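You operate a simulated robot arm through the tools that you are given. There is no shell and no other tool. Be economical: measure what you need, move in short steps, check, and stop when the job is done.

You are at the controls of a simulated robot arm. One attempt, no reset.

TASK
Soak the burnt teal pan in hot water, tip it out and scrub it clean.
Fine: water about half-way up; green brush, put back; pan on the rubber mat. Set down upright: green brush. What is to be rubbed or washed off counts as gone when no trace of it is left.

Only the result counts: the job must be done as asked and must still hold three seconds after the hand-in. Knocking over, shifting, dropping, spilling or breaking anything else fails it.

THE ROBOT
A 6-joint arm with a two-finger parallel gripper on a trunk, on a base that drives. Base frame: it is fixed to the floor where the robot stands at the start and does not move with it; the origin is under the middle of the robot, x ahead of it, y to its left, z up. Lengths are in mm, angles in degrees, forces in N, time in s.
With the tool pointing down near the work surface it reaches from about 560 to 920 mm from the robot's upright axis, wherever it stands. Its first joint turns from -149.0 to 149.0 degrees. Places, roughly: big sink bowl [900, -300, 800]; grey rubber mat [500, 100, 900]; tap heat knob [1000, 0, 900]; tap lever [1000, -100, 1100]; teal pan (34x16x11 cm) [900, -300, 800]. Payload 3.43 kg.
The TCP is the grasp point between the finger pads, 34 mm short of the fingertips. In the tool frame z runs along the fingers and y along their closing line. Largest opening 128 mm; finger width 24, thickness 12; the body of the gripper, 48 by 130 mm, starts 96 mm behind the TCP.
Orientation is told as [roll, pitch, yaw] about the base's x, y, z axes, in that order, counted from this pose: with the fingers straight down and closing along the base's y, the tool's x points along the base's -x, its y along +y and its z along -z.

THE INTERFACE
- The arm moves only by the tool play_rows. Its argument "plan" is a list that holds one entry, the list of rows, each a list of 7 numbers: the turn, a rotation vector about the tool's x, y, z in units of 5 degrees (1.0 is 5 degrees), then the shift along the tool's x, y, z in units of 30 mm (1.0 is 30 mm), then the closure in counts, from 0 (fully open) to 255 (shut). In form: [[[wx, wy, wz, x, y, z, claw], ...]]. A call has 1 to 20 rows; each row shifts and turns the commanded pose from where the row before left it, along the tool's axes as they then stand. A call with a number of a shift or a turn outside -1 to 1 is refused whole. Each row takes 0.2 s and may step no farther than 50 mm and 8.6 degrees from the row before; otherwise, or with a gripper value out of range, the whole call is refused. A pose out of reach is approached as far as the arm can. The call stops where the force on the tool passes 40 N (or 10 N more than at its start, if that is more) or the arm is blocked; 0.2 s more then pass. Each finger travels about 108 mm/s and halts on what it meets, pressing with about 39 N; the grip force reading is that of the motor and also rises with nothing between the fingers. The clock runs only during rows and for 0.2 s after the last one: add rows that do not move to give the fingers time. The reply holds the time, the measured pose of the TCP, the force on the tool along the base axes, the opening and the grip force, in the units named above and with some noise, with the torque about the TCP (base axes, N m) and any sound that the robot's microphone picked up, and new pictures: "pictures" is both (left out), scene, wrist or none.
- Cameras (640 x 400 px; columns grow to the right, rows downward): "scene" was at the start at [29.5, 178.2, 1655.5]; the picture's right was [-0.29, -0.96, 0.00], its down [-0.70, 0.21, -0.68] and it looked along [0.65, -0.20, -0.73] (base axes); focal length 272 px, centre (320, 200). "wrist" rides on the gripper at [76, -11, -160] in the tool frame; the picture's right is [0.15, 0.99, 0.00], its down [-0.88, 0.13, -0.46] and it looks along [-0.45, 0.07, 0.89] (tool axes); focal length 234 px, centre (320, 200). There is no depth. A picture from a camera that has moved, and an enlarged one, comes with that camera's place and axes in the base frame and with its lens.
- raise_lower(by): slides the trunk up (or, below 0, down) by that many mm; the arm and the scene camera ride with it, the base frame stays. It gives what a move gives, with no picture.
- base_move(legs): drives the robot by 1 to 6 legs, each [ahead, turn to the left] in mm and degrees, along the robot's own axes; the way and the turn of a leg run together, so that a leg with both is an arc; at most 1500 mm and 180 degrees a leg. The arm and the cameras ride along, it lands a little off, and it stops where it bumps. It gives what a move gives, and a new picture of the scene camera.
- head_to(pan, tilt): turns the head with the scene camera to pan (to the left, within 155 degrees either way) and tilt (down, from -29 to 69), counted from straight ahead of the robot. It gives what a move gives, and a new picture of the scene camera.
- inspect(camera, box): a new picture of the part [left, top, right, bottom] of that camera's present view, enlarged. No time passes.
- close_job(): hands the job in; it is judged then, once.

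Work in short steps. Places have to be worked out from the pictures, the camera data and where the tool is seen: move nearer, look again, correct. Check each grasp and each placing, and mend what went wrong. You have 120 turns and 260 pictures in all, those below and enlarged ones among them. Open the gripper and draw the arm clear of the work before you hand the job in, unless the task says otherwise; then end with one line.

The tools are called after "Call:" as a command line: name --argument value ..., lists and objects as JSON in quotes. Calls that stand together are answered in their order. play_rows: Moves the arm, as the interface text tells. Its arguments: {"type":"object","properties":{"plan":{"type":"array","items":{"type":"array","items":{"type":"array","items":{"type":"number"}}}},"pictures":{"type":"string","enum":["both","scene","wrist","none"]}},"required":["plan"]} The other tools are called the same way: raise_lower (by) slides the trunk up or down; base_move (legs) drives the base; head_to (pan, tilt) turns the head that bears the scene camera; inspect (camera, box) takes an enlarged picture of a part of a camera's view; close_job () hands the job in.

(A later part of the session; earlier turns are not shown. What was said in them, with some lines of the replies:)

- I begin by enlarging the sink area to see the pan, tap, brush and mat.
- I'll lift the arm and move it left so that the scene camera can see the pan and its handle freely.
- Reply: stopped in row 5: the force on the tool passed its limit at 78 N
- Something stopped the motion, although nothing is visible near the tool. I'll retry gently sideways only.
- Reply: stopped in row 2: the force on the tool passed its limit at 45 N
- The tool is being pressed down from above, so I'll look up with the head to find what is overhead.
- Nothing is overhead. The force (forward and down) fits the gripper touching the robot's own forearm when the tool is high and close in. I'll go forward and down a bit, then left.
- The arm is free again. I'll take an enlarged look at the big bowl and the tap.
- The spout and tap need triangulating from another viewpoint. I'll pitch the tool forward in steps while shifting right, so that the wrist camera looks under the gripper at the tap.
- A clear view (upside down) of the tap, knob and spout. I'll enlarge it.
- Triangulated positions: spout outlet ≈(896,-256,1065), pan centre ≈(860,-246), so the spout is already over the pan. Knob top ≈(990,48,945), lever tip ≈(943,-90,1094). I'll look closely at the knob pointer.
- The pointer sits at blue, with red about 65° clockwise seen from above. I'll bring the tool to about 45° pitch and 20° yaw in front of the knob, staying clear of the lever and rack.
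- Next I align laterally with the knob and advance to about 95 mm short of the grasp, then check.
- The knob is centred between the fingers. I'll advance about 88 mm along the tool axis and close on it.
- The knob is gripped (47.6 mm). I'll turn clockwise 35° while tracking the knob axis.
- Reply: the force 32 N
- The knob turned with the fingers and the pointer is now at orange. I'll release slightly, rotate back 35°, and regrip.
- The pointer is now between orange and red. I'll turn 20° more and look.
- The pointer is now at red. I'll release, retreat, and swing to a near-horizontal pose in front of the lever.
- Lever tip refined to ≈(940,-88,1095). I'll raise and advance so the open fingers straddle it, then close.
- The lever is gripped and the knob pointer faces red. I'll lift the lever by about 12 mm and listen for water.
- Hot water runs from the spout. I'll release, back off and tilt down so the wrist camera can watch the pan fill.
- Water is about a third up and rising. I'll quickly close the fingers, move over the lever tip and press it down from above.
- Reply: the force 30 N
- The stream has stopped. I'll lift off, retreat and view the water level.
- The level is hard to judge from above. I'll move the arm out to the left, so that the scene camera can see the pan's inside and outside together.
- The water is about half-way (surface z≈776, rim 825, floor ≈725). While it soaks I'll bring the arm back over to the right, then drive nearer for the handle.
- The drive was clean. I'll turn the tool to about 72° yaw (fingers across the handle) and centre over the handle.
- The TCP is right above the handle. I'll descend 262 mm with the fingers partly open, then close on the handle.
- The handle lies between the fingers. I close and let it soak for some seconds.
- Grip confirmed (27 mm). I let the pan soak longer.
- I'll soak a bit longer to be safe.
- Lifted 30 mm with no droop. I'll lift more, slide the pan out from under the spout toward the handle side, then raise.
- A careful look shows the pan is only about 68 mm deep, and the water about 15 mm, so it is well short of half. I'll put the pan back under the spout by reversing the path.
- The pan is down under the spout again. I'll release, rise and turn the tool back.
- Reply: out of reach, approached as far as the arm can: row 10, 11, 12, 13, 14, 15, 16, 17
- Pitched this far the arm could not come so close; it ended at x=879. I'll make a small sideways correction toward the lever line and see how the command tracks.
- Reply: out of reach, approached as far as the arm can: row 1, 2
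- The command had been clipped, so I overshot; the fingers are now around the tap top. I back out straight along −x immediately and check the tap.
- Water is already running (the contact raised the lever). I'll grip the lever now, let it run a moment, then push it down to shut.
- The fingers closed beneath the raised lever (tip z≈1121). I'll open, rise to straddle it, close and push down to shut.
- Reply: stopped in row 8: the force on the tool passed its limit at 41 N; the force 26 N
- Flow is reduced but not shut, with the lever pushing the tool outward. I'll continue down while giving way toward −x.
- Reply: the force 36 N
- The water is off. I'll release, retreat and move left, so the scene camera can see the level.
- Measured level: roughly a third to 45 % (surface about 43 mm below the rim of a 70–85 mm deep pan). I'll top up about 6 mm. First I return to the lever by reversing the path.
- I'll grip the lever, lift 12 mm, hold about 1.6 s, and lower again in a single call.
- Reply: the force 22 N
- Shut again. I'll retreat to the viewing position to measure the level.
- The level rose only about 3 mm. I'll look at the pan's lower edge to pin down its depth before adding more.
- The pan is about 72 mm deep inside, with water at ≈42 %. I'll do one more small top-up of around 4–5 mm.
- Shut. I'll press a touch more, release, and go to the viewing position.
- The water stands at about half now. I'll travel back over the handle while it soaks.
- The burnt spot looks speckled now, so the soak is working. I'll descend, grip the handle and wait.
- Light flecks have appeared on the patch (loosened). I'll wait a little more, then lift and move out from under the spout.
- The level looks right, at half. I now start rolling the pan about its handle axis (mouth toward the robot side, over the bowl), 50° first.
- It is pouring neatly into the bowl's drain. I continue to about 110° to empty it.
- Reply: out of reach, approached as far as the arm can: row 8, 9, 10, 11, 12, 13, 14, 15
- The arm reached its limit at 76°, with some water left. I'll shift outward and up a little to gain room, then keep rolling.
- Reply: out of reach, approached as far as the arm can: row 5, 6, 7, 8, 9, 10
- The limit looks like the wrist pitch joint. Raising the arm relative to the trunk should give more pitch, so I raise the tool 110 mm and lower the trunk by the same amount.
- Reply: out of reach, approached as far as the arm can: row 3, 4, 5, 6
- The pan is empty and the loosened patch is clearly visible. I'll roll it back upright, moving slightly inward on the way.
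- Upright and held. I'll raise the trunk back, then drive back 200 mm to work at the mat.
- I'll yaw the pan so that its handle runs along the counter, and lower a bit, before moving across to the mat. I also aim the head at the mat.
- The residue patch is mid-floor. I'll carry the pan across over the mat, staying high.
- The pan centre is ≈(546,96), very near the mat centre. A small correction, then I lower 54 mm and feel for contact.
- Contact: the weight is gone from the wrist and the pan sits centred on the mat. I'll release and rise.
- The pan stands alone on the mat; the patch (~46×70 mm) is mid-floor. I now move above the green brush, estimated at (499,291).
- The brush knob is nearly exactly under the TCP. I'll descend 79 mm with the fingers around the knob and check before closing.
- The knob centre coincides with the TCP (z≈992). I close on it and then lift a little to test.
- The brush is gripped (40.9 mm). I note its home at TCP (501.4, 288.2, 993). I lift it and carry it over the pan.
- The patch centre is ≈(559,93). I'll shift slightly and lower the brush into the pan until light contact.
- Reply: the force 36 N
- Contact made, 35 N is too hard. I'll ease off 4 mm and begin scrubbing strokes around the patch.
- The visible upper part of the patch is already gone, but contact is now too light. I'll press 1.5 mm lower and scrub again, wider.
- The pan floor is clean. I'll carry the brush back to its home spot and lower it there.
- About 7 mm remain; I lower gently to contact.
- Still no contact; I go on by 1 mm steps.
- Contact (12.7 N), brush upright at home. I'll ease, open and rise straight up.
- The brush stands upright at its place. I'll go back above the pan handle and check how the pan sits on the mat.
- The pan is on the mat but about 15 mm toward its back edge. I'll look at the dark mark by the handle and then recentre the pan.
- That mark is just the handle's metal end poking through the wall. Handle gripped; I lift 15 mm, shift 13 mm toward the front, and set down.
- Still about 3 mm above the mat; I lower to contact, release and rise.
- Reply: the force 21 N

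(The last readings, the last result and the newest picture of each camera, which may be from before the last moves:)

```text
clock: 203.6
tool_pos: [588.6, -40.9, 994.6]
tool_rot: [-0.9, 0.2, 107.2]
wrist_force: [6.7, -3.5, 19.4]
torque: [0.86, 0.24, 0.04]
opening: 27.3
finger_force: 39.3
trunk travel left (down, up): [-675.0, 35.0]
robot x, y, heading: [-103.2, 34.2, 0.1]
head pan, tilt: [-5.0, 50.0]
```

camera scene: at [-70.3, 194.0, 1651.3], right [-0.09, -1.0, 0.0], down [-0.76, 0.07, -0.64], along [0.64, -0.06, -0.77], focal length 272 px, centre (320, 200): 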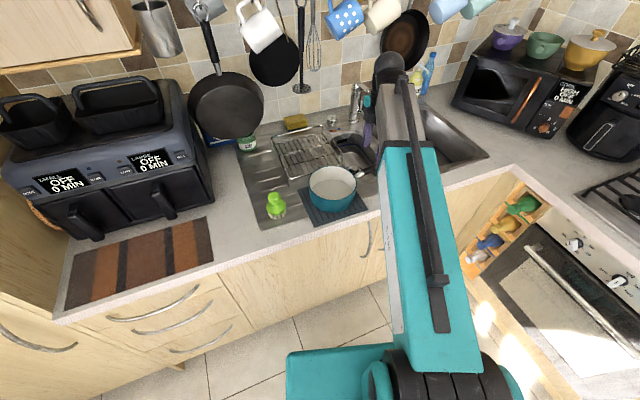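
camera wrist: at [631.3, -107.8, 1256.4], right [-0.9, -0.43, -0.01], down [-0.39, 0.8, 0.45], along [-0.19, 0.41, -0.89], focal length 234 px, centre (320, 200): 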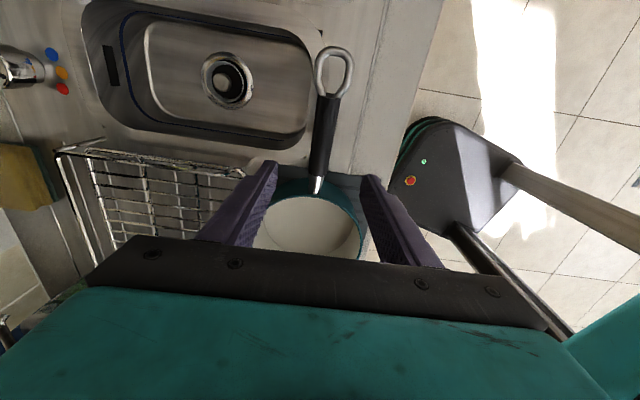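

Call:
play_rows --plan '[[[0, 0, 0, 0, 0, -0.05, 255], [0, 0, 0, 0, 0, 0, 190], [0, 0, 0, 0, 0, 0, 110], [0, 0, 0, 0, 0, 0, 90], [0, 0, 0, 0, 0, -0.5, 90], [0, 0, 0, 0, 0, -1, 90], [0, 0, 0, 0, 0, -1, 90], [0, 0, 0, 0, 0, -1, 90], [0, 0, 0, 1, 0, 0, 0], [0, 0, 0, 1, 0, 0, 0], [0, 0, 0, 1, 0, 0, 0], [0, 0, 0, 1, 0, 0, 0], [0, 0, 0, 1, 0, 0, 0], [0, 0, 0, 1, 0, 0, 0]]]'

Call:
inspect --camera "scene" --box '[250, 140, 390, 240]'

Call:
inspect --camera "scene" --box '[330, 70, 450, 180]'

```text
clock: 206.6
tool_pos: [641.4, -213.2, 1100.2]
tool_rot: [-0.6, 0.2, 107.4]
wrist_force: [0.3, -0.7, 0.4]
torque: [0.0, 0.03, 0.01]
opening: 128.2
finger_force: 0.1
trunk travel left (down, up): [-675.0, 35.0]
robot x, y, heading: [-104.9, 31.5, 0.1]
head pan, tilt: [-5.0, 50.0]
camera scene: at [-70.3, 194.0, 1651.3], right [-0.09, -1.0, 0.0], down [-0.76, 0.07, -0.64], along [0.64, -0.06, -0.77], focal length 272 px, centre (320, 200)
camera wrist: at [673.2, -282.7, 1259.0], right [-0.9, -0.44, -0.01], down [-0.39, 0.8, 0.45], along [-0.19, 0.41, -0.89], focal length 234 px, centre (320, 200)
```

scene: 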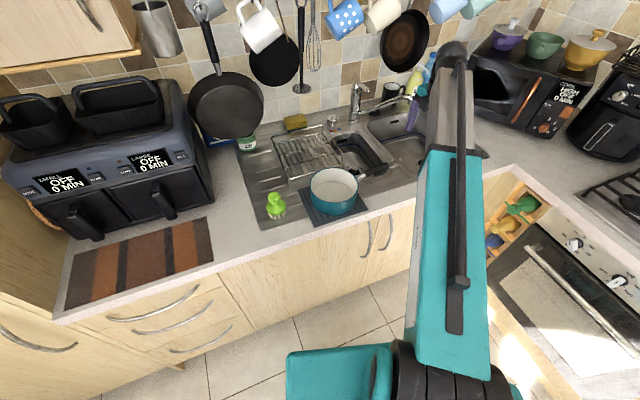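
wrist: 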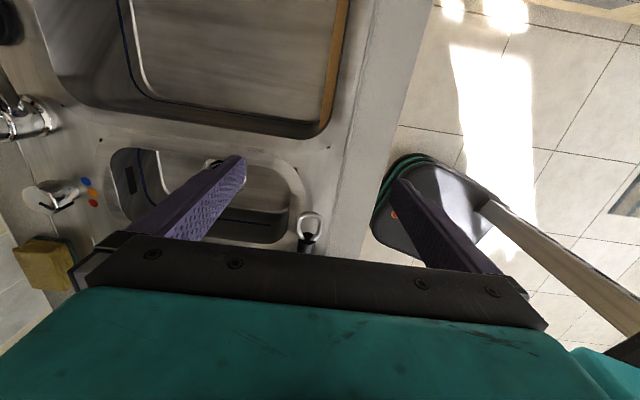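

```text
4.00 times, centred on (320, 190) of scene
camera zoom: at [-70.3, 194.0, 1651.3], right [-0.09, -1.0, 0.0], down [-0.76, 0.07, -0.64], along [0.64, -0.06, -0.77], focal length 1089 px, centre (320, 240)
```

zoom: 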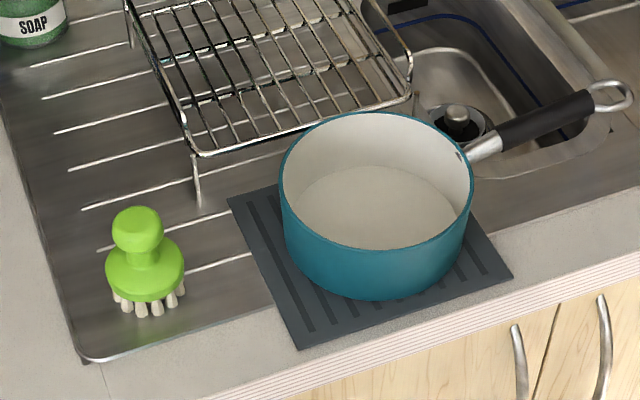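

```text
3.64 times, centred on (390, 125) of scene
camera zoom: at [-70.3, 194.0, 1651.3], right [-0.09, -1.0, 0.0], down [-0.76, 0.07, -0.64], along [0.64, -0.06, -0.77], focal length 990 px, centre (66, 473)
```

zoom: 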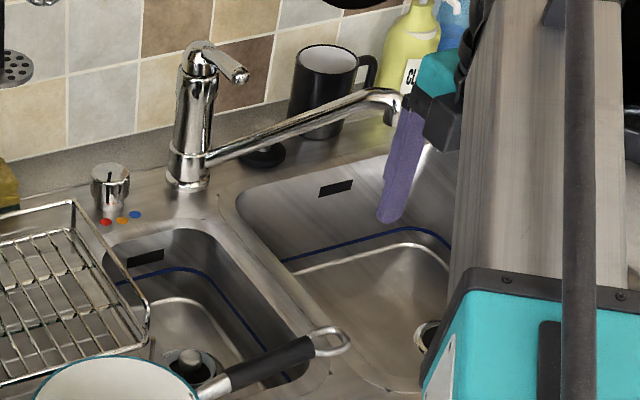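

The pan is clean, empty and on the mat. The brush is upright at its place, the tap is shut, and the gripper is open and clear, so I hand in.

Call:
close_job

```text
The job is handed in.
```

I soaked the pan in hot water about half-way up, tipped it out into the big bowl and scrubbed it until no trace of the burnt patch showed. It now stands on the rubber mat, with the green brush upright at its old spot and the tap shut.
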